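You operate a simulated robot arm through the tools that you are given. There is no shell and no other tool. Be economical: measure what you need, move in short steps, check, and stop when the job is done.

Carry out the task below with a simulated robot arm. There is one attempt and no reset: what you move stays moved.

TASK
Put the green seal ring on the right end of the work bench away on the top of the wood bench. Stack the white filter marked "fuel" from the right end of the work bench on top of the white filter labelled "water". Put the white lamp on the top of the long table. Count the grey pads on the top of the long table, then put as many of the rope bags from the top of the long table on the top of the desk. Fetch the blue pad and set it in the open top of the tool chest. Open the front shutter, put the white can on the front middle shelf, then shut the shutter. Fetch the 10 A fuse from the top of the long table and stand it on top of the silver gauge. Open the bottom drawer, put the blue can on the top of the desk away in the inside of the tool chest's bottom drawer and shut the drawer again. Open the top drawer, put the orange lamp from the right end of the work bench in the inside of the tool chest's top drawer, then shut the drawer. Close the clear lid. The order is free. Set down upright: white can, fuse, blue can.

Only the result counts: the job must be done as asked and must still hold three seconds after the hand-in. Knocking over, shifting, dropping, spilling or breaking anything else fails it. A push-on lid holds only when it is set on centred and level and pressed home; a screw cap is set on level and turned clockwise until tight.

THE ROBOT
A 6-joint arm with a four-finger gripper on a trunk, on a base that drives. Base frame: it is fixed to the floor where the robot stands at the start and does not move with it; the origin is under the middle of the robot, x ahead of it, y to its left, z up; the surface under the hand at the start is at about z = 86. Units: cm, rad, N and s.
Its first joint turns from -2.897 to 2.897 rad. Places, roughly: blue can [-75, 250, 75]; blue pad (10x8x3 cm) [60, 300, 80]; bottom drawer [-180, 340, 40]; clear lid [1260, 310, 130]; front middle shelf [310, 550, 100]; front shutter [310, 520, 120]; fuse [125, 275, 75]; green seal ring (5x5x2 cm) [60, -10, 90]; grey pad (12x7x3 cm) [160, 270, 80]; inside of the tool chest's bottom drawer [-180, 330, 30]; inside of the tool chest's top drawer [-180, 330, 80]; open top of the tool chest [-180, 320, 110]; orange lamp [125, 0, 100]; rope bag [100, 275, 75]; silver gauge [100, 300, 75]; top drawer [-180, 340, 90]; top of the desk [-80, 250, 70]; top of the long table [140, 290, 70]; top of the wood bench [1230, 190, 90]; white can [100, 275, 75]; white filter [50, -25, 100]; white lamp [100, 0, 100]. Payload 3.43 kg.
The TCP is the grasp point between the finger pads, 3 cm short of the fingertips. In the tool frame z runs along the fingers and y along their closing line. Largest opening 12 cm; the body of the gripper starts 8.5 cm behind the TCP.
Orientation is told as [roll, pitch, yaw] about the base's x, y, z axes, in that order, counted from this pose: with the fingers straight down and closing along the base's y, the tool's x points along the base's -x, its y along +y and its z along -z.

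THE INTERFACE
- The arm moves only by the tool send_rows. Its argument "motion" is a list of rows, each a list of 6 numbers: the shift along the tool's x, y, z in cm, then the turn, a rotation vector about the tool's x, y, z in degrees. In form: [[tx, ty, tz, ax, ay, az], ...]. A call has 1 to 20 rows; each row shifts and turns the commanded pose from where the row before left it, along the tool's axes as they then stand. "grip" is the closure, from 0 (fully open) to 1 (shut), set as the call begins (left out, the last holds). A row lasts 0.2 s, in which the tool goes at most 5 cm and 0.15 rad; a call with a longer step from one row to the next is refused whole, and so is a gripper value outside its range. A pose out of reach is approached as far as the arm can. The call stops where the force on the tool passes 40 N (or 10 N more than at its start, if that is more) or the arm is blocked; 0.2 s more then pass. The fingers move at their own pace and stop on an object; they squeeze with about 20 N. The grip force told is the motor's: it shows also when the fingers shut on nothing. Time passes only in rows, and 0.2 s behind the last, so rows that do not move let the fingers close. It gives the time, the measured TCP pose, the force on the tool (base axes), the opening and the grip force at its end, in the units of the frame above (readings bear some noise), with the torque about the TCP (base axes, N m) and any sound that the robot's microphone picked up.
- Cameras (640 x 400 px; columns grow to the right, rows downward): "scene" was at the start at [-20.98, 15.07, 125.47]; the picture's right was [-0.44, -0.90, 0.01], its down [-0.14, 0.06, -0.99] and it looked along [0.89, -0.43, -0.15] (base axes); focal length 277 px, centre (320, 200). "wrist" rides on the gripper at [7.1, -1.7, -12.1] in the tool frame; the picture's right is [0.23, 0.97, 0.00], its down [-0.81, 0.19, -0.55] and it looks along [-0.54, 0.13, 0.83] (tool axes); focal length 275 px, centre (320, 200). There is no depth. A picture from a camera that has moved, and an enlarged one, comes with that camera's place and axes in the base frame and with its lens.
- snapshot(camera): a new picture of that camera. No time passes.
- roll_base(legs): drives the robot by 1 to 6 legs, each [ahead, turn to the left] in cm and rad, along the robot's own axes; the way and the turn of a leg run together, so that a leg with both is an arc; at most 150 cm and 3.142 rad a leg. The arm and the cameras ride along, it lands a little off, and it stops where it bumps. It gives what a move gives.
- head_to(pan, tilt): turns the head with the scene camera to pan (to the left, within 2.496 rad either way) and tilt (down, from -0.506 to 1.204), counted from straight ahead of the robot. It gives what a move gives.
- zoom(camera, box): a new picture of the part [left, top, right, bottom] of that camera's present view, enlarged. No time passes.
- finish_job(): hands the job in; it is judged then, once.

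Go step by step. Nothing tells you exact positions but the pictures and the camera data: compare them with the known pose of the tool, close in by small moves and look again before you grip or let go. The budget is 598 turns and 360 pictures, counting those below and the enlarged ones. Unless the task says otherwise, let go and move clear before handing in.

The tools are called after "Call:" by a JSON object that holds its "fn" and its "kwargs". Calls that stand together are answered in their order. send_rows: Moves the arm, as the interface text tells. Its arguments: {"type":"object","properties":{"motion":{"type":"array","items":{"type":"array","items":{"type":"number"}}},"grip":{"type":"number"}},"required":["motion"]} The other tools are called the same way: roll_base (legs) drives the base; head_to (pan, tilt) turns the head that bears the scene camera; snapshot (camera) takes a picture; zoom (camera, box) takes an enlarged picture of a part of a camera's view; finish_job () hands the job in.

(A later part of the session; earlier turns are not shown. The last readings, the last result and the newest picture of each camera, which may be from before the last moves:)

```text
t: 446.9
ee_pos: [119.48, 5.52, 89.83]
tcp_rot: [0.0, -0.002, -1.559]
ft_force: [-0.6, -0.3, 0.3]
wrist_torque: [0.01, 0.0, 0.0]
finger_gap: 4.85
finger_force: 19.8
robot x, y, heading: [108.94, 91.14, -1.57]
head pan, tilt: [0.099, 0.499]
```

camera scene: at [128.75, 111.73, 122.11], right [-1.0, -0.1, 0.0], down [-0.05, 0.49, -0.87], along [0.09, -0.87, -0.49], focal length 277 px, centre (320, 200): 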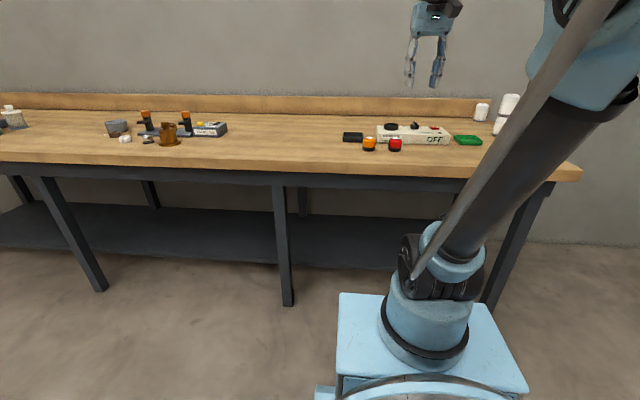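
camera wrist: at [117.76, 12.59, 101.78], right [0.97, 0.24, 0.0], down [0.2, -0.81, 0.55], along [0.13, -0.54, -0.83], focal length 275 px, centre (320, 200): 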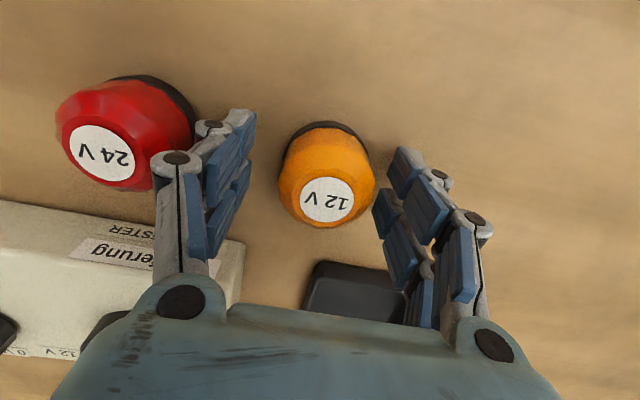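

Orange lamp held. Lift, retract, and reverse back to the chest (arm trailing).

Call:
{"fn": "send_rows", "kwargs": {"motion": [[0, 0, -4, 0, 0, 0], [0, 0, -5, 0, 0, 0], [0, 0, -5, 0, 0, 0], [0, 0, -5, 0, 0, 0], [0, 0, -5, 0, 0, 0], [4, -1, -2, 0, 0, 0], [4, -1, -2, 0, 0, 0], [4, -1, 0, 0, 0, 0], [4, -1, 0, 0, 0, 0], [4, -1, 0, 0, 0, 0], [4, -1, 0, 0, 0, 0], [0, 0, 0, 0, 0, 0]]}}

Call:
{"fn": "roll_base", "kwargs": {"legs": [[0, 0.685], [-100, 0], [-58, 0], [0, -0.685], [-70, 0]]}}

Call:
{"fn": "roll_base", "kwargs": {"legs": [[0, 0.59], [-139, 0], [0, 0.5], [-126, 0], [0, -1.09]]}}

Call:
{"fn": "snapshot", "kwargs": {"camera": "scene"}}

Call:
{"fn": "snapshot", "kwargs": {"camera": "wrist"}}

```text
t: 449.5
ee_pos: [113.36, 29.24, 117.73]
tcp_rot: [-0.001, -0.002, -1.56]
ft_force: [0.2, -0.1, -0.7]
wrist_torque: [0.02, 0.0, 0.01]
finger_gap: 4.85
finger_force: 20.1
robot x, y, heading: [108.56, 91.3, -1.572]
head pan, tilt: [0.099, 0.499]
```

```text
t: 465.3
ee_pos: [12.66, 221.77, 117.68]
tcp_rot: [0.0, 0.0, -1.543]
ft_force: [0.7, 1.0, -0.5]
wrist_torque: [0.01, 0.03, -0.02]
finger_gap: 4.83
finger_force: 19.8
robot x, y, heading: [6.75, 283.68, -1.553]
head pan, tilt: [0.099, 0.499]
```

```text
t: 484.9
ee_pos: [-179.11, 392.05, 118.37]
tcp_rot: [-0.001, -0.013, -1.528]
ft_force: [-0.3, 0.0, -0.1]
wrist_torque: [0.01, -0.01, -0.01]
finger_gap: 4.85
finger_force: 20.4
robot x, y, heading: [-184.99, 452.15, -1.542]
head pan, tilt: [0.099, 0.499]
```

```text
201 pictures are left
camera scene: at [-165.51, 473.53, 122.11], right [-0.99, -0.13, 0.0], down [-0.06, 0.49, -0.87], along [0.11, -0.86, -0.49], focal length 277 px, centre (320, 200)
```

scene: 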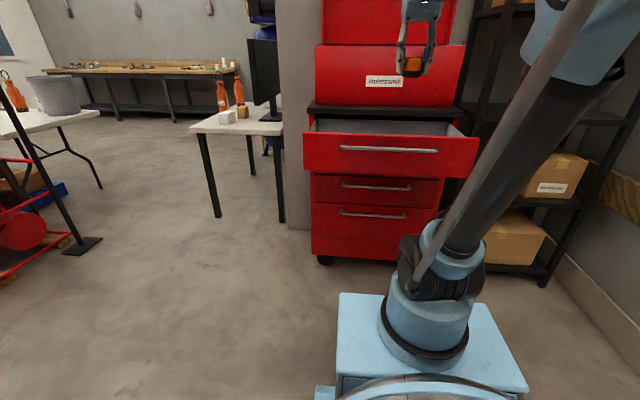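

```text
200 pictures are left
camera wrist: at [-181.17, 399.25, 130.33], right [0.96, 0.27, 0.0], down [0.23, -0.8, 0.56], along [0.15, -0.54, -0.83], focal length 275 px, centre (320, 200)
```

wrist: 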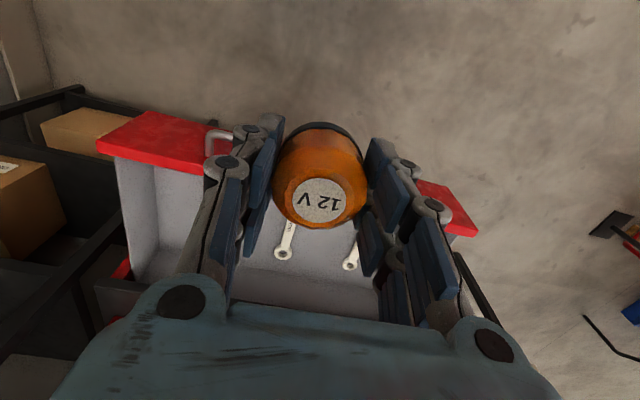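

Call:
{"fn": "send_rows", "kwargs": {"motion": [[-4, 0, 0, 0, 0.7, 0], [-4, 0, 0, 0, 0, 0], [-4, 0, 0, 0, 0, 0], [-4, 0, 0, 0, 0, 0], [0, 0, 0, 0, 0, 0]]}}

Call:
{"fn": "snapshot", "kwargs": {"camera": "wrist"}}

```text
t: 486.1
ee_pos: [-178.34, 377.47, 119.44]
tcp_rot: [-0.001, -0.013, -1.529]
ft_force: [-0.5, 0.4, -0.9]
wrist_torque: [-0.03, 0.0, 0.0]
finger_gap: 4.83
finger_force: 19.9
robot x, y, heading: [-184.65, 452.26, -1.539]
head pan, tilt: [0.099, 0.499]
```

```text
199 pictures are left
camera wrist: at [-180.49, 384.64, 131.3], right [0.96, 0.27, 0.0], down [0.23, -0.8, 0.56], along [0.15, -0.54, -0.83], focal length 275 px, centre (320, 200)
```

wrist: 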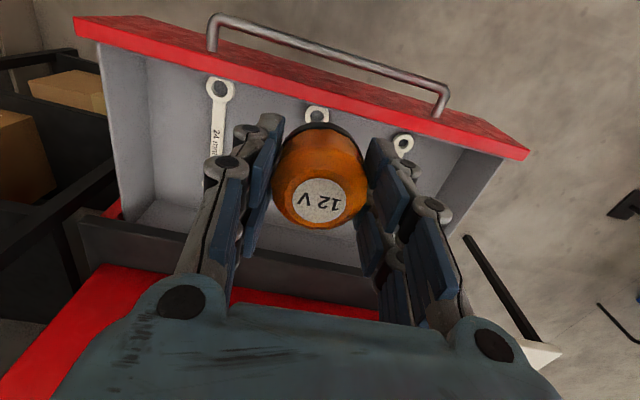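

Three wrenches lie in the drawer; the gap around x≈-186 is free. Move above it.

Call:
{"fn": "send_rows", "kwargs": {"motion": [[-3.9, -2.1, 0, 0, 0.7, 0], [-3.9, -2.1, 0, 0, 0, 0], [-3.9, -2.1, 0, 0, 0, 0], [-3.9, -2.1, 0, 0, 0, 0], [0, 0, 4, 0, 0, 0], [0, 0, 0, 0, 0, 0]]}}

Call:
{"fn": "snapshot", "kwargs": {"camera": "wrist"}}

```text
t: 487.5
ee_pos: [-186.33, 361.58, 115.49]
tcp_rot: [-0.002, -0.001, -1.529]
ft_force: [-0.5, 0.4, -0.3]
wrist_torque: [0.01, -0.03, 0.02]
finger_gap: 4.85
finger_force: 19.9
robot x, y, heading: [-184.92, 452.49, -1.54]
head pan, tilt: [0.099, 0.499]
```

```text
198 pictures are left
camera wrist: at [-188.39, 368.63, 127.49], right [0.96, 0.27, 0.0], down [0.23, -0.8, 0.55], along [0.15, -0.53, -0.83], focal length 275 px, centre (320, 200)
```

wrist: 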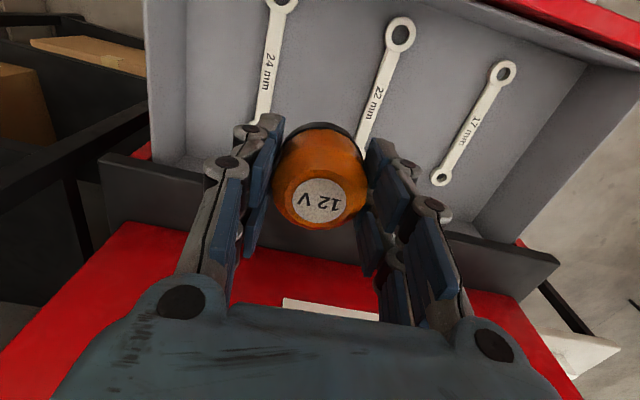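

Call:
{"fn": "send_rows", "kwargs": {"motion": [[0, 0.7, 4, 0, 0, 0], [0, 0, 5, 0, 0, 0], [0, 0, 5, 0, 0, 0], [0, 0, 5, 0, 0, 0], [0, 0, 5, 0, 0, 0], [0, 0, 0, 0, 0, 0]]}}

Call:
{"fn": "snapshot", "kwargs": {"camera": "wrist"}}

```text
t: 488.9
ee_pos: [-185.61, 361.61, 91.29]
tcp_rot: [-0.002, -0.002, -1.528]
ft_force: [0.4, -0.4, -0.8]
wrist_torque: [0.0, -0.02, -0.01]
finger_gap: 4.85
finger_force: 19.9
robot x, y, heading: [-184.75, 452.46, -1.541]
head pan, tilt: [0.099, 0.499]
```

```text
197 pictures are left
camera wrist: at [-187.64, 368.7, 103.4], right [0.96, 0.27, 0.0], down [0.23, -0.8, 0.55], along [0.15, -0.53, -0.83], focal length 275 px, centre (320, 200)
```

wrist: 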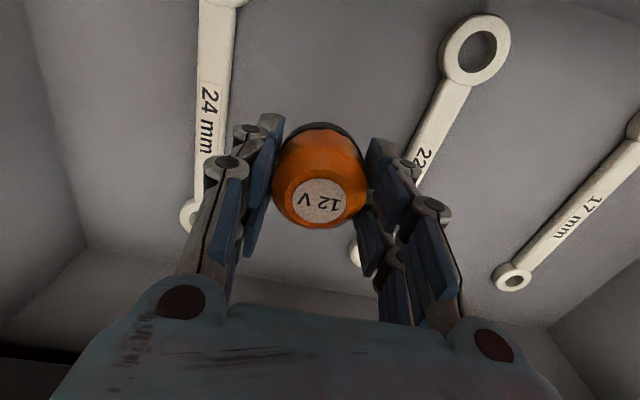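

Call:
{"fn": "send_rows", "kwargs": {"motion": [[0, 0, 2.5, 0, 0, 0], [0, 0, 1.5, 0, 0, 0], [0, 0, 0.7, 0, 0, 0], [0, 0, 0, 0, 0, 0]]}}

Call:
{"fn": "send_rows", "kwargs": {"motion": [[0, 0, 0.5, 0, 0, 0], [0, 0, 0.5, 0, 0, 0], [0, 0, 0, 0, 0, 0]]}}

Call:
{"fn": "snapshot", "kwargs": {"camera": "wrist"}}

```text
t: 489.9
ee_pos: [-185.65, 361.56, 86.64]
tcp_rot: [0.001, -0.001, -1.529]
ft_force: [-0.1, -0.3, -1.3]
wrist_torque: [0.0, 0.01, 0.02]
finger_gap: 4.84
finger_force: 19.9
robot x, y, heading: [-184.59, 452.22, -1.544]
head pan, tilt: [0.099, 0.499]
```

```text
t: 490.7
ee_pos: [-185.46, 361.55, 85.65]
tcp_rot: [-0.001, 0.001, -1.529]
ft_force: [-0.4, -0.4, -1.5]
wrist_torque: [0.02, -0.03, 0.05]
finger_gap: 4.84
finger_force: 20.0
robot x, y, heading: [-185.11, 452.59, -1.539]
head pan, tilt: [0.099, 0.499]
```

```text
196 pictures are left
camera wrist: at [-187.58, 368.6, 97.75], right [0.96, 0.27, 0.0], down [0.23, -0.8, 0.55], along [0.15, -0.53, -0.83], focal length 275 px, centre (320, 200)
```

wrist: 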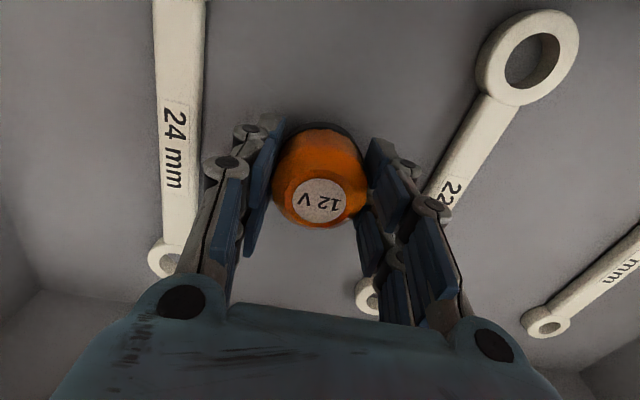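

Call:
{"fn": "send_rows", "kwargs": {"motion": [[0, 0, 0.6, 0, 0, 0], [0, 0, 0.6, 0, 0, 0], [0, 0, 0.4, 0, 0, 0], [0, 0, 0, 0, 0, 0]]}}

```text
t: 491.6
ee_pos: [-185.56, 362.47, 85.35]
tcp_rot: [-0.003, -0.012, -1.528]
ft_force: [0.0, -3.4, -3.0]
wrist_torque: [0.3, -0.01, -0.01]
finger_gap: 4.84
finger_force: 19.9
robot x, y, heading: [-184.95, 452.43, -1.544]
head pan, tilt: [0.099, 0.499]
stopped in row 4: the force on the tool passed its limit at 43 N (the readings are from after the stop); the commanded pose is now the measured one
```

Call:
{"fn": "send_rows", "kwargs": {"motion": [[0, 0, 0.5, 0, 0, 0], [0, 0, 0.3, 0, 0, 0], [0, 0, 0, 0, 0, 0]]}}

```text
t: 492.4
ee_pos: [-185.47, 362.63, 84.52]
tcp_rot: [0.0, -0.016, -1.53]
ft_force: [-0.1, 0.1, -0.7]
wrist_torque: [-0.01, -0.02, 0.01]
finger_gap: 4.84
finger_force: 19.7
robot x, y, heading: [-184.95, 452.94, -1.542]
head pan, tilt: [0.099, 0.499]
```

Call:
{"fn": "send_rows", "kwargs": {"motion": [[0, 0, 0.3, 0, 0, 0], [0, 0, 0.2, 0, 0, 0], [0, 0, 0, 0, 0, 0]]}}

```text
t: 493.0
ee_pos: [-185.56, 363.54, 85.3]
tcp_rot: [-0.001, -0.027, -1.53]
ft_force: [0.2, -2.9, -3.6]
wrist_torque: [0.27, -0.03, 0.02]
finger_gap: 4.85
finger_force: 19.9
robot x, y, heading: [-184.69, 452.32, -1.539]
head pan, tilt: [0.099, 0.499]
stopped in row 2: the force on the tool passed its limit at 48 N (the readings are from after the stop); the commanded pose is now the measured one
```

Call:
{"fn": "send_rows", "kwargs": {"motion": [[0, 0, 0.5, 0, 0, 0], [0, 0, 0.4, 0, 0, 0], [0, 0, 0, 0, 0, 0]]}}

Call:
{"fn": "send_rows", "kwargs": {"motion": [[0, 0, 0, 0, 0, 0], [0, 0, 0, 0, 0, 0]], "grip": 0.45}}

Call:
{"fn": "send_rows", "kwargs": {"motion": [[0, 0, -4, 0, 0, 0], [0, 0, -5, 0, 0, 0], [0, 0, -5, 0, 0, 0], [0, 0, -5, 0, 0, 0], [0, 0, -5, 0, 0, 0], [0, 0, -5, 0, 0, 0], [0, 0, -5, 0, 0, 0], [0, 0, 0, 0, 0, 0]]}}

Call:
{"fn": "snapshot", "kwargs": {"camera": "wrist"}}

```text
t: 493.8
ee_pos: [-185.61, 363.53, 84.36]
tcp_rot: [-0.002, -0.027, -1.529]
ft_force: [0.1, -0.1, -1.3]
wrist_torque: [0.0, -0.02, 0.01]
finger_gap: 4.87
finger_force: 19.7
robot x, y, heading: [-184.98, 452.73, -1.543]
head pan, tilt: [0.099, 0.499]
```

```text
t: 494.4
ee_pos: [-185.65, 363.53, 84.41]
tcp_rot: [-0.001, -0.027, -1.528]
ft_force: [-0.2, -0.4, 0.2]
wrist_torque: [-0.02, -0.01, 0.01]
finger_gap: 6.59
finger_force: 0.1
robot x, y, heading: [-184.8, 452.23, -1.541]
head pan, tilt: [0.099, 0.499]
```

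```text
t: 496.2
ee_pos: [-185.67, 364.33, 118.49]
tcp_rot: [-0.001, -0.026, -1.528]
ft_force: [0.2, -0.8, -0.3]
wrist_torque: [-0.01, 0.02, 0.0]
finger_gap: 6.63
finger_force: 0.2
robot x, y, heading: [-184.55, 452.52, -1.54]
head pan, tilt: [0.099, 0.499]
```

```text
195 pictures are left
camera wrist: at [-187.68, 371.85, 130.32], right [0.96, 0.27, -0.01], down [0.23, -0.79, 0.57], along [0.15, -0.55, -0.82], focal length 275 px, centre (320, 200)
```

wrist: 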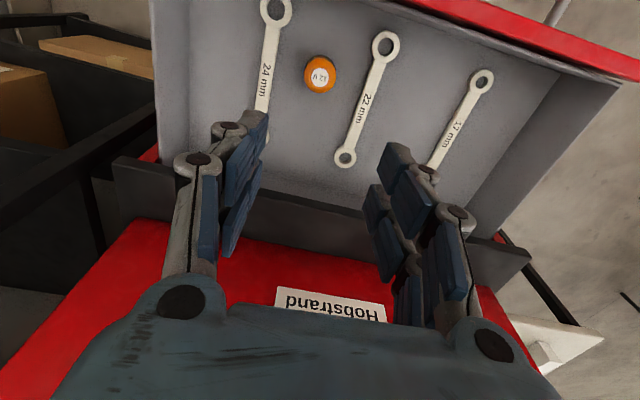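

Lamp is in the drawer. Now push the drawer shut using closed fingers against the handle bar from the front.

Call:
{"fn": "send_rows", "kwargs": {"motion": [[4.5, 1.3, 0, 0, 1.5, 0], [4.5, 1.3, 0, 0, 0, 0], [4.5, 1.3, 0, 0, 0, 0], [4.5, 1.3, 0, 0, 0, 0], [4.5, 1.3, 0, 0, 0, 0], [4.5, 1.3, 0, 0, 0, 0], [4.5, 1.3, 0, 0, 0, 0], [0, 0, 0, 0, 0, 0]], "grip": 1}}

Call:
{"fn": "roll_base", "kwargs": {"legs": [[4, 0]]}}

Call:
{"fn": "send_rows", "kwargs": {"motion": [[0, 0, 4.5, 0, 0.7, 0], [0, 0, 4.5, 0, 0, 0], [0, 0, 4.5, 0, 0, 0], [0, 0, 4.5, 0, 0, 0], [0, 0, 4.5, 0, 0, 0], [0, 0, 4.5, 0, 0, 0], [0, 0, 0, 0, 0, 0]]}}

Call:
{"fn": "snapshot", "kwargs": {"camera": "wrist"}}

Call:
{"fn": "snapshot", "kwargs": {"camera": "scene"}}

```text
t: 498.0
ee_pos: [-177.8, 396.43, 118.47]
tcp_rot: [-0.001, 0.0, -1.53]
ft_force: [-0.4, 0.8, -0.5]
wrist_torque: [0.02, -0.03, 0.01]
finger_gap: 0.0
finger_force: 19.7
robot x, y, heading: [-184.83, 452.47, -1.542]
head pan, tilt: [0.099, 0.499]
```

```text
t: 498.9
ee_pos: [-177.7, 392.32, 118.34]
tcp_rot: [-0.002, 0.001, -1.531]
ft_force: [0.9, -0.6, 0.2]
wrist_torque: [0.03, -0.01, 0.01]
finger_gap: 0.0
finger_force: 19.8
robot x, y, heading: [-184.69, 448.74, -1.54]
head pan, tilt: [0.099, 0.499]
```

```text
t: 500.4
ee_pos: [-177.7, 393.74, 91.99]
tcp_rot: [-0.001, 0.0, -1.529]
ft_force: [-0.6, 0.8, -0.7]
wrist_torque: [-0.01, -0.03, 0.03]
finger_gap: 0.0
finger_force: 19.7
robot x, y, heading: [-184.51, 448.63, -1.541]
head pan, tilt: [0.099, 0.499]
```

```text
194 pictures are left
camera wrist: at [-179.83, 400.82, 103.99], right [0.96, 0.27, 0.0], down [0.23, -0.8, 0.55], along [0.15, -0.53, -0.83], focal length 275 px, centre (320, 200)
```

wrist: 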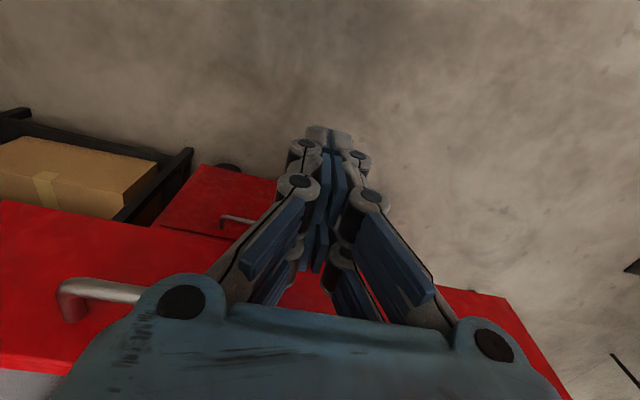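

```text
193 pictures are left
camera scene: at [-165.39, 469.44, 122.11], right [-0.99, -0.13, 0.0], down [-0.06, 0.49, -0.87], along [0.11, -0.86, -0.49], focal length 277 px, centre (320, 200)
```

scene: 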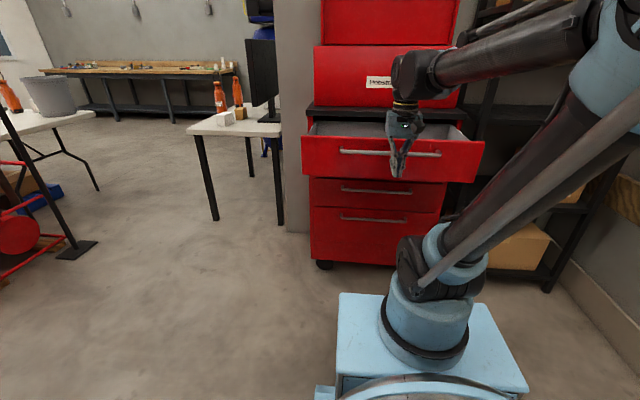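

Call:
{"fn": "send_rows", "kwargs": {"motion": [[-4, 0, 2, 0, 0, 0], [-3.5, 0, 0, 0, 0, 0], [-2, 0, 0, 0, 0, 0], [-1.5, 0, 0, 0, 0, 0], [-1.5, 0, 0, 0, 0, 0], [-1.5, 0, 0, 0, 0, 0], [-1.5, 0, 0, 0, 0, 0], [0, 0, 0, 0, 0, 0]]}}

Call:
{"fn": "snapshot", "kwargs": {"camera": "wrist"}}

```text
t: 502.2
ee_pos: [-177.15, 378.09, 89.96]
tcp_rot: [-0.001, -0.001, -1.528]
ft_force: [-0.9, 0.4, -0.2]
wrist_torque: [0.0, -0.02, 0.05]
finger_gap: 0.01
finger_force: 19.8
robot x, y, heading: [-184.85, 448.32, -1.542]
head pan, tilt: [0.099, 0.499]
```

```text
192 pictures are left
camera wrist: at [-179.2, 385.17, 101.98], right [0.96, 0.27, 0.0], down [0.23, -0.8, 0.55], along [0.15, -0.53, -0.83], focal length 275 px, centre (320, 200)
```

wrist: 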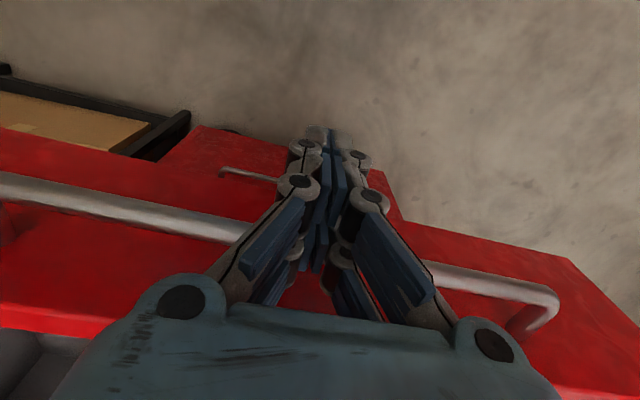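

Call:
{"fn": "send_rows", "kwargs": {"motion": [[-1.5, 0, 0, 0, 0, 0], [-1.5, 0, 0, 0, 0, 0], [-1.5, 0, 0, 0, 0, 0], [-1.5, 0, 0, 0, 0, 0], [-1.5, 0, 0, 0, 0, 0], [-1.5, 0, 0, 0, 0, 0], [-1.5, 0, 0, 0, 0, 0], [-1.5, 0, 0, 0, 0, 0], [-1.5, 0, 0, 0, 0, 0], [-1.5, 0, 0, 0, 0, 0], [-1.5, 0, 0, 0, 0, 0], [-1.5, 0, 0, 0, 0, 0], [0, 0, 0, 0, 0, 0]]}}

Call:
{"fn": "snapshot", "kwargs": {"camera": "wrist"}}

Call:
{"fn": "snapshot", "kwargs": {"camera": "scene"}}

```text
t: 505.1
ee_pos: [-176.23, 360.16, 90.02]
tcp_rot: [-0.002, 0.0, -1.531]
ft_force: [-0.8, -0.1, 0.1]
wrist_torque: [0.0, 0.0, -0.01]
finger_gap: 0.0
finger_force: 19.9
robot x, y, heading: [-184.77, 448.76, -1.54]
head pan, tilt: [0.099, 0.499]
```

```text
191 pictures are left
camera wrist: at [-178.45, 367.2, 102.04], right [0.96, 0.27, 0.0], down [0.23, -0.8, 0.55], along [0.15, -0.53, -0.83], focal length 275 px, centre (320, 200)
```

wrist: 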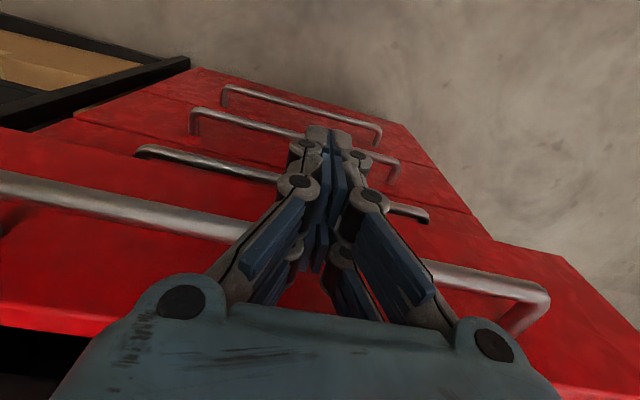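

```text
190 pictures are left
camera scene: at [-165.39, 469.43, 122.12], right [-0.99, -0.13, 0.0], down [-0.06, 0.49, -0.87], along [0.11, -0.86, -0.49], focal length 277 px, centre (320, 200)
```

scene: 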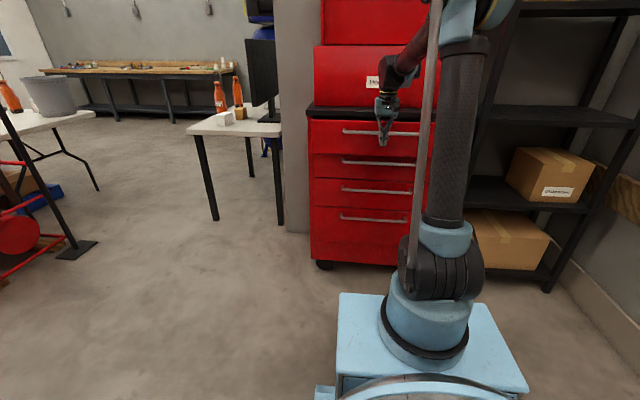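

Call:
{"fn": "send_rows", "kwargs": {"motion": [[-1.5, 0, 0, 0, 0, 0], [-1.5, 0, 0, 0, 0, 0], [-1.2, 0, 0, 0, 0, 0], [-1, 0, 0, 0, 0, 0], [-0.8, 0, 0, 0, 0, 0], [-0.7, 0, 0, 0, 0, 0], [-0.7, 0, 0, 0, 0, 0], [-0.5, 0, 0, 0, 0, 0], [0, 0, 0, 0, 0, 0]]}}

Call:
{"fn": "snapshot", "kwargs": {"camera": "wrist"}}

Call:
{"fn": "zoom", "kwargs": {"camera": "scene", "box": [290, 80, 470, 200]}}

```text
t: 506.3
ee_pos: [-176.15, 355.73, 91.05]
tcp_rot: [-0.001, -0.005, -1.528]
ft_force: [0.7, -2.3, -3.2]
wrist_torque: [0.29, 0.01, -0.01]
finger_gap: 0.0
finger_force: 33.5
robot x, y, heading: [-184.82, 448.31, -1.539]
head pan, tilt: [0.099, 0.499]
stopped in row 6: the force on the tool passed its limit at 56 N (the readings are from after the stop); the commanded pose is now the measured one
```

```text
189 pictures are left
camera wrist: at [-178.28, 362.89, 102.98], right [0.96, 0.27, 0.0], down [0.23, -0.8, 0.56], along [0.15, -0.54, -0.83], focal length 275 px, centre (320, 200)
```

wrist: 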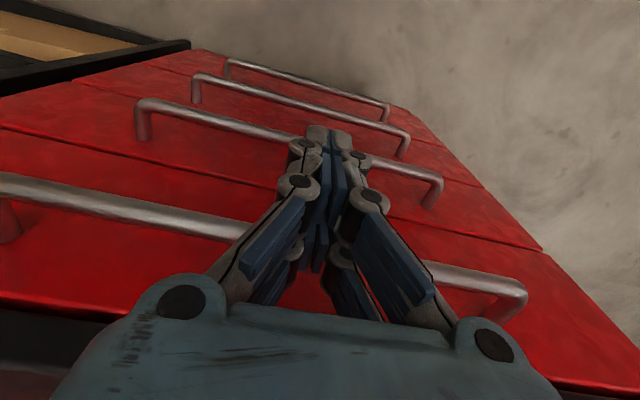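

```text
3.33 times, centred on (380, 140) of scene
camera zoom: at [-165.38, 469.32, 122.14], right [-0.99, -0.13, 0.0], down [-0.06, 0.49, -0.87], along [0.11, -0.86, -0.49], focal length 922 px, centre (120, 400)
```

zoom: 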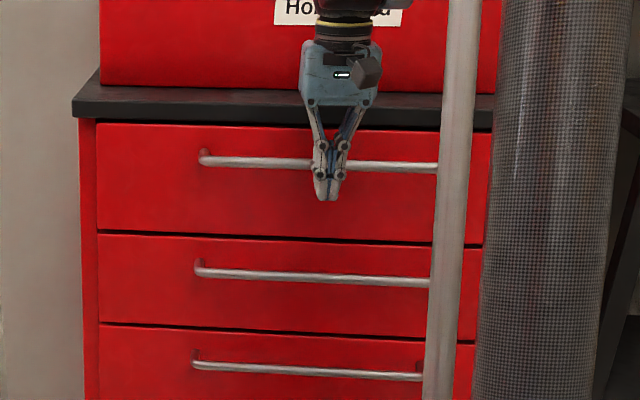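

Call:
{"fn": "send_rows", "kwargs": {"motion": [[-1, 0, 0.8, 0, 0, 0], [-0.6, 0, 0, 0, 0, 0], [-0.4, 0, 0, 0, 0, 0], [-0.3, 0, 0, 0, 0, 0], [0, 0, 0, 0, 0, 0]]}}

Call:
{"fn": "zoom", "kwargs": {"camera": "scene", "box": [300, 100, 370, 150]}}

```text
t: 506.9
ee_pos: [-176.18, 355.83, 91.31]
tcp_rot: [-0.002, -0.011, -1.528]
ft_force: [0.3, -3.2, -2.5]
wrist_torque: [0.27, 0.04, 0.04]
finger_gap: 0.02
finger_force: 33.4
robot x, y, heading: [-184.79, 448.49, -1.543]
head pan, tilt: [0.099, 0.499]
stopped in row 3: the force on the tool passed its limit at 54 N (the readings are from after the stop); the commanded pose is now the measured one
```

```text
8.00 times, centred on (335, 125) of scene
camera zoom: at [-165.38, 469.33, 122.14], right [-0.99, -0.13, 0.0], down [-0.06, 0.49, -0.87], along [0.11, -0.86, -0.49], focal length 2214 px, centre (200, 800)
```

zoom: 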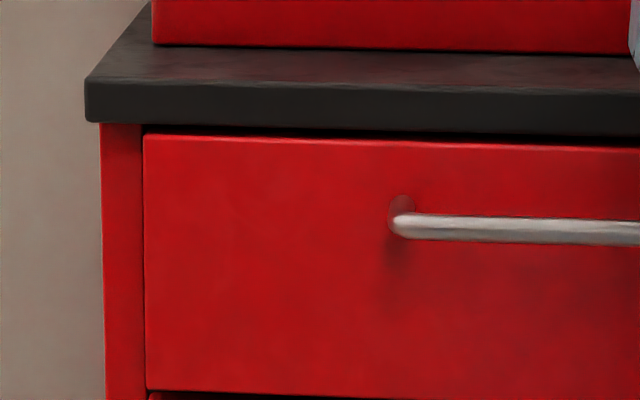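

Top drawer is shut. Retract and drive to the front of the long table for the fuse.

Call:
{"fn": "send_rows", "kwargs": {"motion": [[2, 0, 0, 0, 0.7, 0], [4.5, 0, -2, 0, 0, 0], [4.5, 0, -2, 0, 0, 0], [4.5, 0, -4, 0, 0, 0], [4, 0, -3, 0, 0, 0], [4, 0, -3, 0, 0, 0], [4, 0, -3, 0, 0, 0], [4, 0, -3, 0, 0, 0], [0, 0, -4, 0, 0, 0], [0, 0, 0, 0, 0, 0]]}}

Call:
{"fn": "roll_base", "kwargs": {"legs": [[0, 0.97], [-5, 0], [75, 0], [75, 0], [0, -0.4], [108, 0]]}}

Call:
{"fn": "snapshot", "kwargs": {"camera": "scene"}}

```text
refused: row 4 steps farther than a row can; nothing moved
```

```text
t: 524.6
ee_pos: [53.79, 205.65, 91.38]
tcp_rot: [-0.002, -0.011, -0.969]
ft_force: [-0.9, -0.6, 0.2]
wrist_torque: [0.02, -0.01, 0.02]
finger_gap: 0.0
finger_force: 33.3
robot x, y, heading: [-2.78, 279.35, -0.976]
head pan, tilt: [0.099, 0.499]
```

```text
186 pictures are left
camera scene: at [2.43, 307.63, 122.12], right [-0.77, -0.64, 0.0], down [-0.31, 0.38, -0.87], along [0.56, -0.67, -0.49], focal length 277 px, centre (320, 200)
```

scene: 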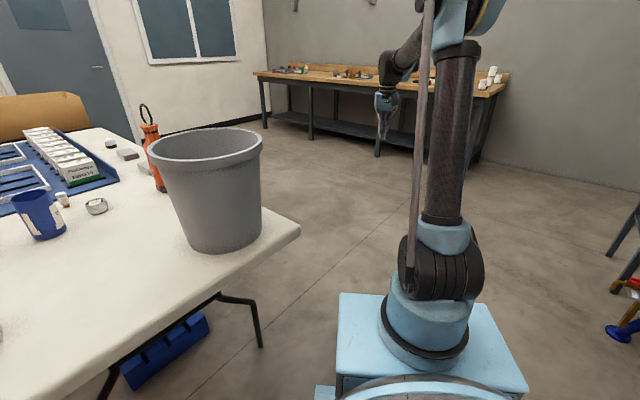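

The arm move was refused, but the base drove without bumping. Raise and retract the arm now, then continue.

Call:
{"fn": "send_rows", "kwargs": {"motion": [[3.5, 0, -3, 0, 0.7, 0], [3.5, 0, -3, 0, 0, 0], [3.5, 0, -3, 0, 0, 0], [3.5, 0, -3, 0, 0, 0], [3.5, 0, -3, 0, 0, 0], [3.5, 0, -3, 0, 0, 0], [3.5, 0, -3, 0, 0, 0], [3.5, 0, -3, 0, 0, 0], [0, 0, 0, 0, 0, 0]], "grip": 0.5}}

Call:
{"fn": "roll_base", "kwargs": {"legs": [[0, -0.594], [68, 0], [0, 1.33], [117, 0], [0, 1.81]]}}

Call:
{"fn": "snapshot", "kwargs": {"camera": "wrist"}}

Call:
{"fn": "snapshot", "kwargs": {"camera": "scene"}}

```text
t: 526.6
ee_pos: [37.08, 229.88, 116.12]
tcp_rot: [-0.001, -0.012, -0.968]
ft_force: [-0.8, 0.1, -0.7]
wrist_torque: [0.0, -0.01, 0.03]
finger_gap: 6.0
finger_force: 0.0
robot x, y, heading: [-3.06, 279.68, -0.981]
head pan, tilt: [0.099, 0.499]
```

```text
t: 546.5
ee_pos: [105.71, 247.0, 116.14]
tcp_rot: [-0.001, -0.011, 1.582]
ft_force: [-0.1, 0.5, -0.5]
wrist_torque: [-0.01, -0.01, -0.01]
finger_gap: 5.98
finger_force: 0.0
robot x, y, heading: [112.28, 183.44, 1.564]
head pan, tilt: [0.099, 0.499]
```

```text
185 pictures are left
camera wrist: at [107.38, 239.84, 128.02], right [-0.97, -0.24, 0.0], down [-0.2, 0.8, 0.56], along [-0.13, 0.55, -0.83], focal length 275 px, centre (320, 200)
```

wrist: 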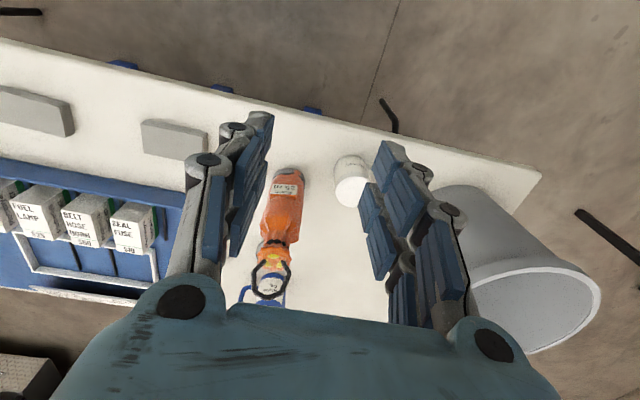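

```text
184 pictures are left
camera scene: at [92.52, 163.31, 122.11], right [1.0, 0.1, 0.0], down [0.05, -0.49, -0.87], along [-0.09, 0.87, -0.49], focal length 277 px, centre (320, 200)
```

scene: 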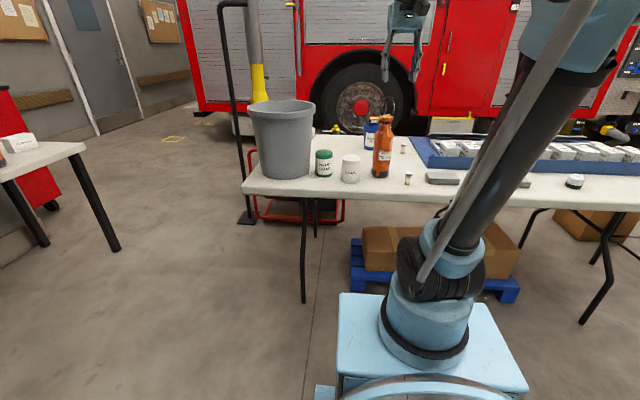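

Call:
{"fn": "send_rows", "kwargs": {"motion": [[-3.7, -2.9, 1.5, 0, 0.6, 0], [-3.7, -2.9, 1.5, 0, 0, 0], [-3.7, -2.9, 1.5, 0, 0, 0], [-3.7, -2.9, 1.5, 0, 0, 0], [0, 0, 0, 0, 0, 0]]}}

Call:
{"fn": "snapshot", "kwargs": {"camera": "wrist"}}

Call:
{"fn": "zoom", "kwargs": {"camera": "scene", "box": [360, 110, 440, 200]}}

```text
t: 547.7
ee_pos: [117.21, 260.79, 111.04]
tcp_rot: [-0.003, -0.013, 1.581]
ft_force: [-0.1, 0.2, 0.5]
wrist_torque: [-0.02, -0.01, 0.0]
finger_gap: 6.0
finger_force: 0.0
robot x, y, heading: [112.27, 183.37, 1.572]
head pan, tilt: [0.099, 0.499]
```

```text
183 pictures are left
camera wrist: at [118.88, 253.51, 122.95], right [-0.97, -0.24, 0.0], down [-0.2, 0.8, 0.56], along [-0.13, 0.55, -0.83], focal length 275 px, centre (320, 200)
```

wrist: 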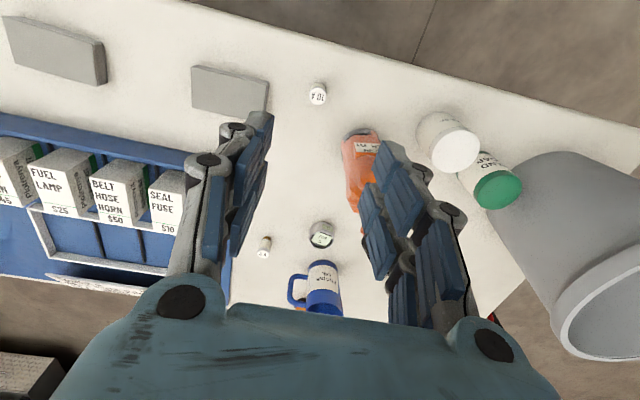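

```text
4.44 times, centred on (400, 155) of scene
camera zoom: at [92.52, 163.3, 122.11], right [1.0, 0.1, 0.0], down [0.05, -0.49, -0.87], along [-0.09, 0.87, -0.49], focal length 1230 px, centre (-36, 400)
```

zoom: 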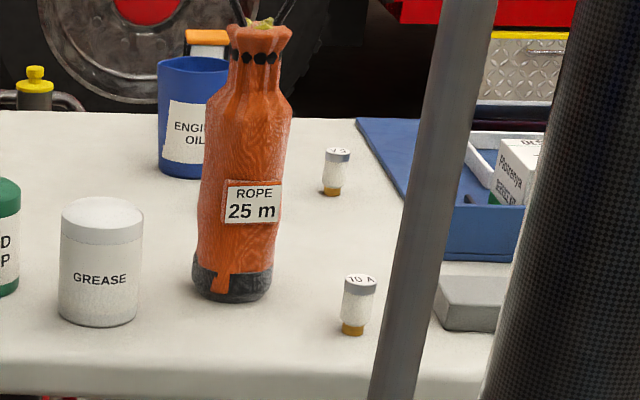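

The front fuse is the 10 A. Its top is at about (117, 264). Align and lower.

Call:
{"fn": "send_rows", "kwargs": {"motion": [[-3, 0.2, 2, 0, 0.7, 0], [0, 0, 4.5, 0, 0, 0], [0, 0, 4.5, 0, 0, 0], [0, 0, 4.5, 0, 0, 0], [0, 0, 0, 0, 0, 0]]}}

Call:
{"fn": "snapshot", "kwargs": {"camera": "wrist"}}

```text
t: 548.9
ee_pos: [116.92, 263.74, 95.52]
tcp_rot: [-0.003, 0.0, 1.582]
ft_force: [-0.2, -0.3, -0.8]
wrist_torque: [0.0, 0.03, 0.03]
finger_gap: 6.01
finger_force: 0.1
robot x, y, heading: [112.55, 183.79, 1.57]
head pan, tilt: [0.099, 0.499]
```

```text
181 pictures are left
camera wrist: at [118.65, 256.58, 107.59], right [-0.97, -0.24, 0.0], down [-0.2, 0.81, 0.55], along [-0.13, 0.54, -0.83], focal length 275 px, centre (320, 200)
```

wrist: 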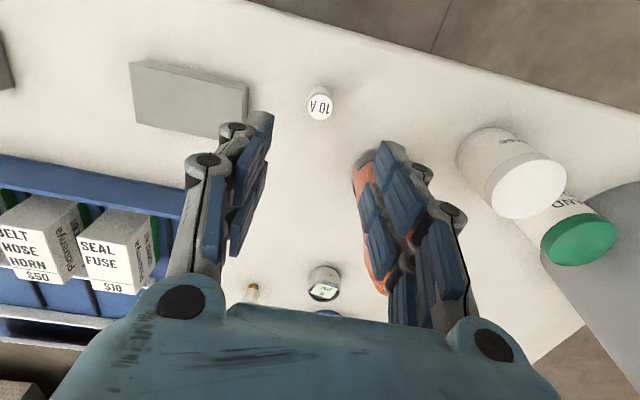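

Call:
{"fn": "send_rows", "kwargs": {"motion": [[0, 0, 4.5, 0, 0, 0], [0, 0, 4.5, 0, 0, 0], [0, 0, 4.5, 0, 0, 0], [0, 0, 3.8, 0, 0, 0], [0, 0, 0, 0, 0, 0]]}}

Call:
{"fn": "snapshot", "kwargs": {"camera": "wrist"}}

```text
t: 550.1
ee_pos: [117.09, 263.69, 78.23]
tcp_rot: [-0.002, -0.001, 1.582]
ft_force: [0.9, 0.7, 0.4]
wrist_torque: [0.01, 0.0, 0.01]
finger_gap: 5.98
finger_force: 0.0
robot x, y, heading: [112.73, 183.46, 1.571]
head pan, tilt: [0.099, 0.499]
```

```text
180 pictures are left
camera wrist: at [118.62, 256.61, 90.29], right [-0.97, -0.24, 0.0], down [-0.2, 0.81, 0.55], along [-0.13, 0.54, -0.83], focal length 275 px, centre (320, 200)
```

wrist: 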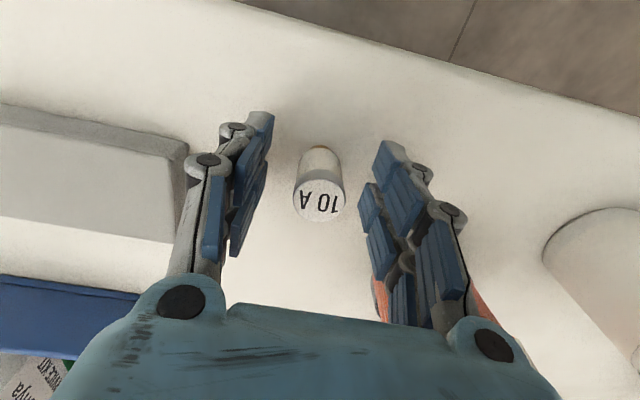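

Call:
{"fn": "send_rows", "kwargs": {"motion": [[0, 0, 0, 0, 0, 0], [0, 0, 0, 0, 0, 0], [0, 0, 0, 0, 0, 0]], "grip": 1}}

Call:
{"fn": "send_rows", "kwargs": {"motion": [[0, 0, -2, 0, 0, 0], [0, 0, -4, 0, 0, 0], [0, 0, -4, 0, 0, 0], [0, 0, -4, 0, 0, 0], [0, 0, 0, 0, 0, 0]]}}

Call:
{"fn": "snapshot", "kwargs": {"camera": "wrist"}}

```text
t: 550.9
ee_pos: [116.98, 263.71, 78.36]
tcp_rot: [-0.002, 0.001, 1.581]
ft_force: [-0.6, 0.0, 1.0]
wrist_torque: [0.0, 0.0, 0.01]
finger_gap: 2.45
finger_force: 20.5
robot x, y, heading: [112.15, 183.51, 1.57]
head pan, tilt: [0.099, 0.499]
```

```text
t: 552.1
ee_pos: [117.08, 263.73, 92.32]
tcp_rot: [-0.001, -0.003, 1.582]
ft_force: [-0.9, 0.6, -0.3]
wrist_torque: [-0.03, -0.03, 0.02]
finger_gap: 2.46
finger_force: 19.4
robot x, y, heading: [112.38, 183.16, 1.569]
head pan, tilt: [0.099, 0.499]
```

```text
179 pictures are left
camera wrist: at [118.76, 256.59, 104.32], right [-0.97, -0.24, 0.0], down [-0.2, 0.81, 0.55], along [-0.13, 0.54, -0.83], focal length 275 px, centre (320, 200)
```

wrist: 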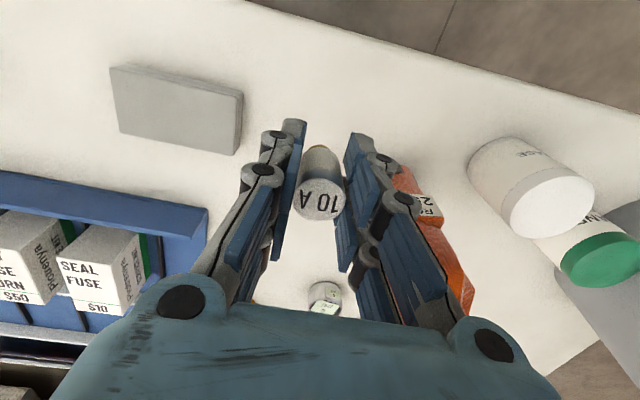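

Fuse held. The 25 m bag is in the way of a straight approach, so I come from the right: raise, drive to about (148, 207).

Call:
{"fn": "send_rows", "kwargs": {"motion": [[0, 0, -5, 0, 0, 0], [0, 0, -5, 0, 0, 0], [0, 0, -5, 0, 0, 0], [0, 0, -5, 0, 0, 0], [0, 0, -5, 0, 0, 0], [4.5, 0, 0, 0, 0, 0], [4.5, 0, 0, 0, 0, 0], [4.5, 0, 0, 0, 0, 0], [4.5, 0, 0, 0, 0, 0], [0, 0, 0, 0, 0, 0]]}}

Call:
{"fn": "roll_base", "kwargs": {"legs": [[0, -0.965], [43, 0], [0, 1.3]]}}

Call:
{"fn": "snapshot", "kwargs": {"camera": "wrist"}}

Call:
{"fn": "snapshot", "kwargs": {"camera": "scene"}}

```text
t: 554.3
ee_pos: [117.08, 245.59, 117.36]
tcp_rot: [-0.001, -0.001, 1.581]
ft_force: [-0.1, -0.5, -0.7]
wrist_torque: [0.01, 0.04, 0.02]
finger_gap: 2.47
finger_force: 20.2
robot x, y, heading: [112.44, 183.24, 1.565]
head pan, tilt: [0.099, 0.499]
```

```text
t: 563.4
ee_pos: [131.85, 267.77, 117.34]
tcp_rot: [-0.002, -0.002, 1.921]
ft_force: [-0.1, -0.2, -0.2]
wrist_torque: [-0.01, 0.01, 0.04]
finger_gap: 2.46
finger_force: 20.2
robot x, y, heading: [149.36, 208.33, 1.913]
head pan, tilt: [0.099, 0.499]
```

```text
178 pictures are left
camera wrist: at [135.79, 261.66, 129.3], right [-0.83, -0.55, 0.0], down [-0.46, 0.69, 0.55], along [-0.3, 0.46, -0.83], focal length 275 px, centre (320, 200)
```

wrist: 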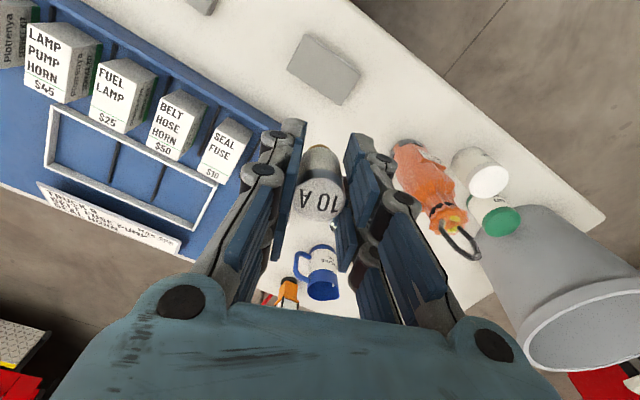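

```text
177 pictures are left
camera scene: at [137.52, 182.38, 122.11], right [0.9, 0.43, 0.0], down [0.21, -0.44, -0.87], along [-0.37, 0.79, -0.49], focal length 277 px, centre (320, 200)
```

scene: 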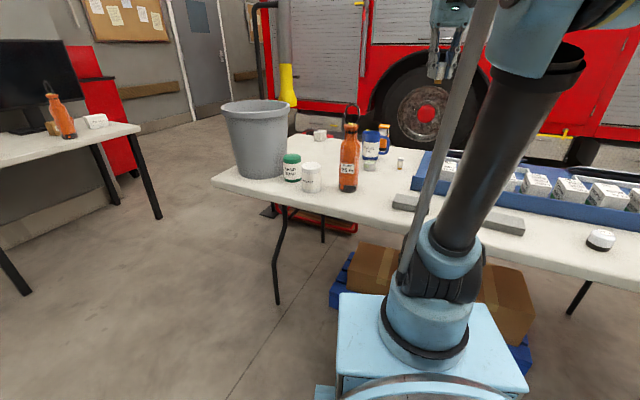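

Call:
{"fn": "send_rows", "kwargs": {"motion": [[-3.9, 1.62, 0.6, 0, 0, 0], [-3.9, 1.62, 0.6, 0, 0, 0], [-3.9, 1.62, 0.6, 0, 0, 0], [-3.9, 1.62, 0.6, 0, 0, 0], [-3.9, 1.62, 0.6, 0, 0, 0], [-3.9, 1.62, 0.6, 0, 0, 0], [-3.9, 1.62, 0.6, 0, 0, 0], [-3.9, 1.62, 0.6, 0, 0, 0], [0, 0, 0, 0, 0, 0]]}}

Call:
{"fn": "snapshot", "kwargs": {"camera": "wrist"}}

Call:
{"fn": "snapshot", "kwargs": {"camera": "scene"}}

```text
t: 565.4
ee_pos: [109.42, 291.45, 113.57]
tcp_rot: [-0.002, -0.013, 1.922]
ft_force: [0.0, 0.5, 0.7]
wrist_torque: [0.05, -0.01, 0.0]
finger_gap: 2.45
finger_force: 19.7
robot x, y, heading: [149.51, 208.04, 1.914]
head pan, tilt: [0.099, 0.499]
```

```text
176 pictures are left
camera wrist: at [113.39, 285.16, 125.58], right [-0.83, -0.55, -0.01], down [-0.46, 0.69, 0.56], along [-0.31, 0.47, -0.83], focal length 275 px, centre (320, 200)
```

wrist: 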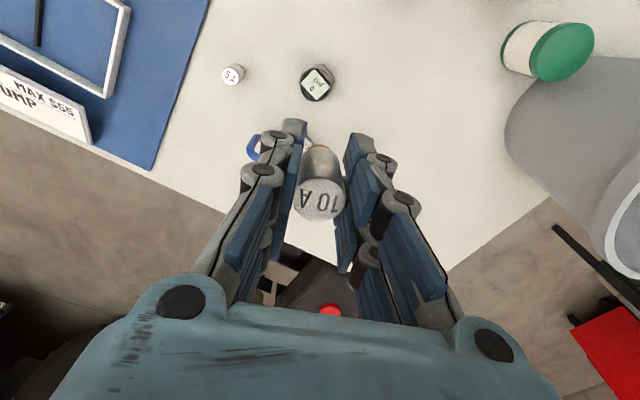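

```text
175 pictures are left
camera scene: at [137.51, 182.4, 122.12], right [0.9, 0.43, 0.0], down [0.21, -0.44, -0.87], along [-0.37, 0.79, -0.49], focal length 277 px, centre (320, 200)
```

scene: 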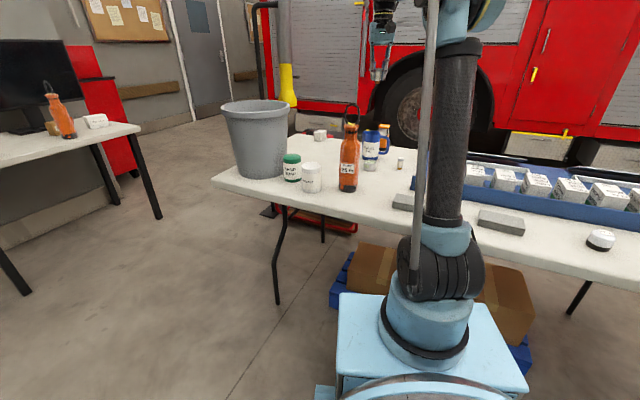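

Call:
{"fn": "send_rows", "kwargs": {"motion": [[-1.6, 0.1, 4, 0, 0.7, 0], [0, 0, 5, 0, 0, 0], [0, 0, 5, 0, 0, 0], [0, 0, 5, 0, 0, 0], [0, 0, 0, 0, 0, 0]]}}

Call:
{"fn": "snapshot", "kwargs": {"camera": "wrist"}}

```text
t: 566.6
ee_pos: [108.79, 292.99, 94.5]
tcp_rot: [0.0, 0.0, 1.922]
ft_force: [0.2, 0.9, 0.4]
wrist_torque: [0.0, 0.0, -0.01]
finger_gap: 2.43
finger_force: 20.2
robot x, y, heading: [149.31, 208.03, 1.915]
head pan, tilt: [0.099, 0.499]
```

```text
174 pictures are left
camera wrist: at [112.58, 286.87, 106.54], right [-0.83, -0.55, 0.0], down [-0.46, 0.69, 0.55], along [-0.3, 0.46, -0.83], focal length 275 px, centre (320, 200)
```

wrist: 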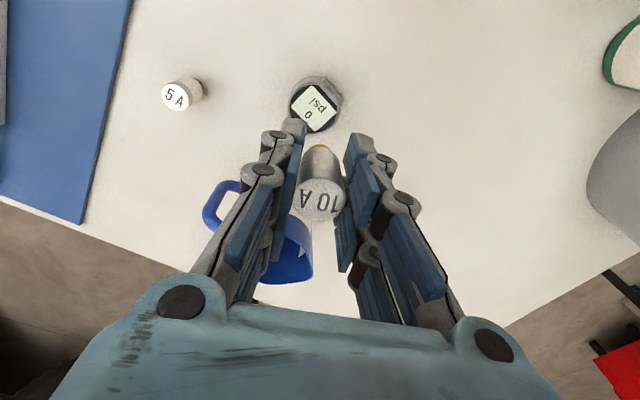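

Call:
{"fn": "send_rows", "kwargs": {"motion": [[-0.38, -0.15, 4, 0, 0, 0], [0, 0, 4, 0, 0, 0], [0, 0, 2.5, 0, 0, 0], [0, 0, 0, 0, 0, 0]]}}

Call:
{"fn": "snapshot", "kwargs": {"camera": "wrist"}}

Call:
{"fn": "head_to", "kwargs": {"pan": 0.35, "tilt": 0.4}}

Call:
{"fn": "snapshot", "kwargs": {"camera": "scene"}}

```text
t: 567.6
ee_pos: [108.82, 293.4, 84.09]
tcp_rot: [-0.002, 0.0, 1.923]
ft_force: [0.6, 0.5, 0.0]
wrist_torque: [-0.02, -0.01, 0.03]
finger_gap: 2.45
finger_force: 20.0
robot x, y, heading: [149.26, 208.46, 1.909]
head pan, tilt: [0.099, 0.499]
```

```text
173 pictures are left
camera wrist: at [112.7, 287.25, 96.1], right [-0.83, -0.55, 0.0], down [-0.46, 0.69, 0.55], along [-0.3, 0.46, -0.83], focal length 275 px, centre (320, 200)
```

wrist: 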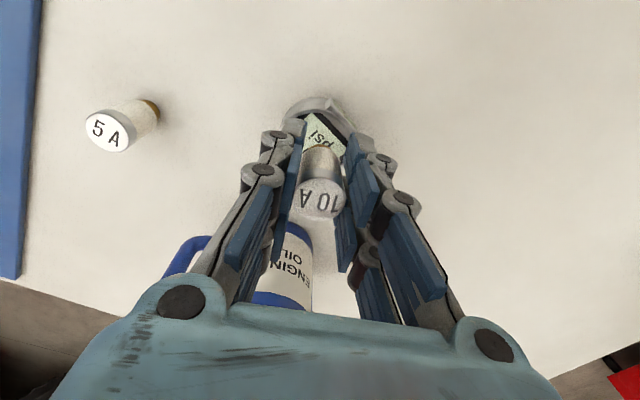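

```text
t: 568.4
ee_pos: [108.75, 293.38, 84.1]
tcp_rot: [-0.004, 0.001, 1.923]
ft_force: [-0.9, -0.1, -0.9]
wrist_torque: [-0.01, -0.02, 0.01]
finger_gap: 2.44
finger_force: 19.8
robot x, y, heading: [149.18, 207.87, 1.911]
head pan, tilt: [0.351, 0.4]
```

```text
172 pictures are left
camera scene: at [135.49, 181.33, 123.03], right [0.77, 0.64, 0.0], down [0.25, -0.31, -0.92], along [-0.59, 0.7, -0.4], focal length 277 px, centre (320, 200)
```

scene: 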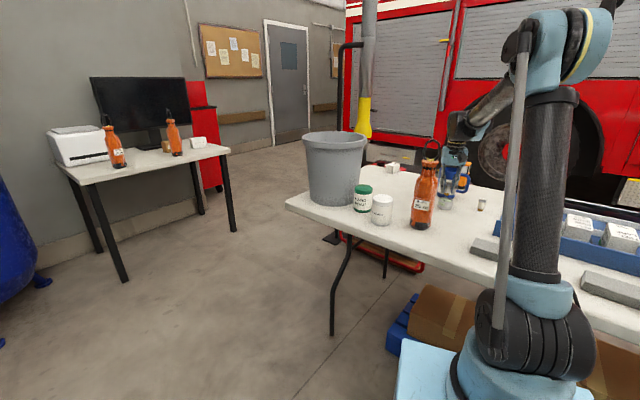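

Call:
{"fn": "zoom", "kwargs": {"camera": "scene", "box": [400, 130, 500, 230]}}

Call:
{"fn": "send_rows", "kwargs": {"motion": [[0, 0, 1, 0, 0, 0], [0, 0, 0.6, 0, 0, 0], [0, 0, 0.4, 0, 0, 0], [0, 0, 0, 0, 0, 0]]}}

Call:
{"fn": "snapshot", "kwargs": {"camera": "wrist"}}

```text
4.00 times, centred on (450, 180) of scene
camera zoom: at [135.49, 181.33, 123.03], right [0.77, 0.64, 0.0], down [0.25, -0.31, -0.92], along [-0.59, 0.7, -0.4], focal length 1107 px, centre (-200, 280)
```

zoom: 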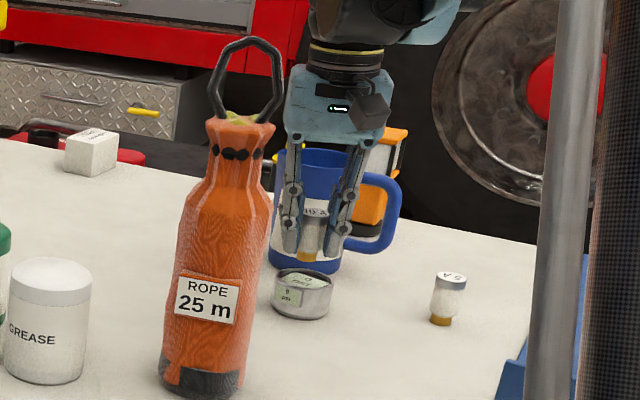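

```text
t: 569.4
ee_pos: [108.73, 293.42, 82.18]
tcp_rot: [-0.002, 0.0, 1.923]
ft_force: [0.5, -0.6, -0.7]
wrist_torque: [0.03, 0.01, 0.02]
finger_gap: 2.44
finger_force: 19.9
robot x, y, heading: [149.23, 208.58, 1.914]
head pan, tilt: [0.351, 0.4]
```

```text
170 pictures are left
camera wrist: at [112.71, 287.22, 94.13], right [-0.83, -0.55, 0.0], down [-0.46, 0.69, 0.55], along [-0.3, 0.46, -0.83], focal length 275 px, centre (320, 200)
```

wrist: 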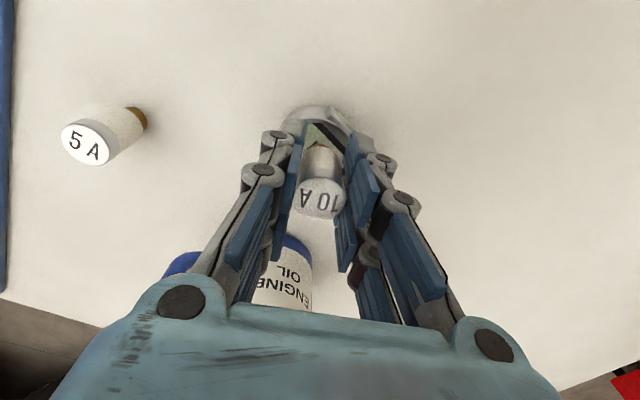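

Alignment is good. Lower the last bit.

Call:
{"fn": "send_rows", "kwargs": {"motion": [[0, 0, 0.3, 0, 0, 0], [0, 0, 0.2, 0, 0, 0], [0, 0, 0, 0, 0, 0]]}}

Call:
{"fn": "zoom", "kwargs": {"camera": "scene", "box": [430, 160, 490, 220]}}

```text
t: 570.2
ee_pos: [108.67, 293.37, 81.71]
tcp_rot: [-0.002, -0.003, 1.924]
ft_force: [-1.9, 3.8, 14.3]
wrist_torque: [0.21, 0.13, -0.03]
finger_gap: 2.4
finger_force: 19.9
robot x, y, heading: [149.26, 207.91, 1.913]
head pan, tilt: [0.351, 0.4]
```

```text
6.67 times, centred on (460, 190) of scene
camera zoom: at [135.5, 181.29, 123.03], right [0.77, 0.64, 0.0], down [0.25, -0.31, -0.92], along [-0.59, 0.7, -0.4], focal length 1845 px, centre (-613, 267)
```

zoom: 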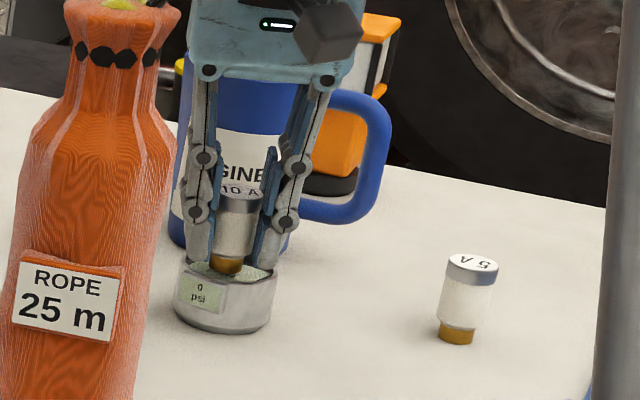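

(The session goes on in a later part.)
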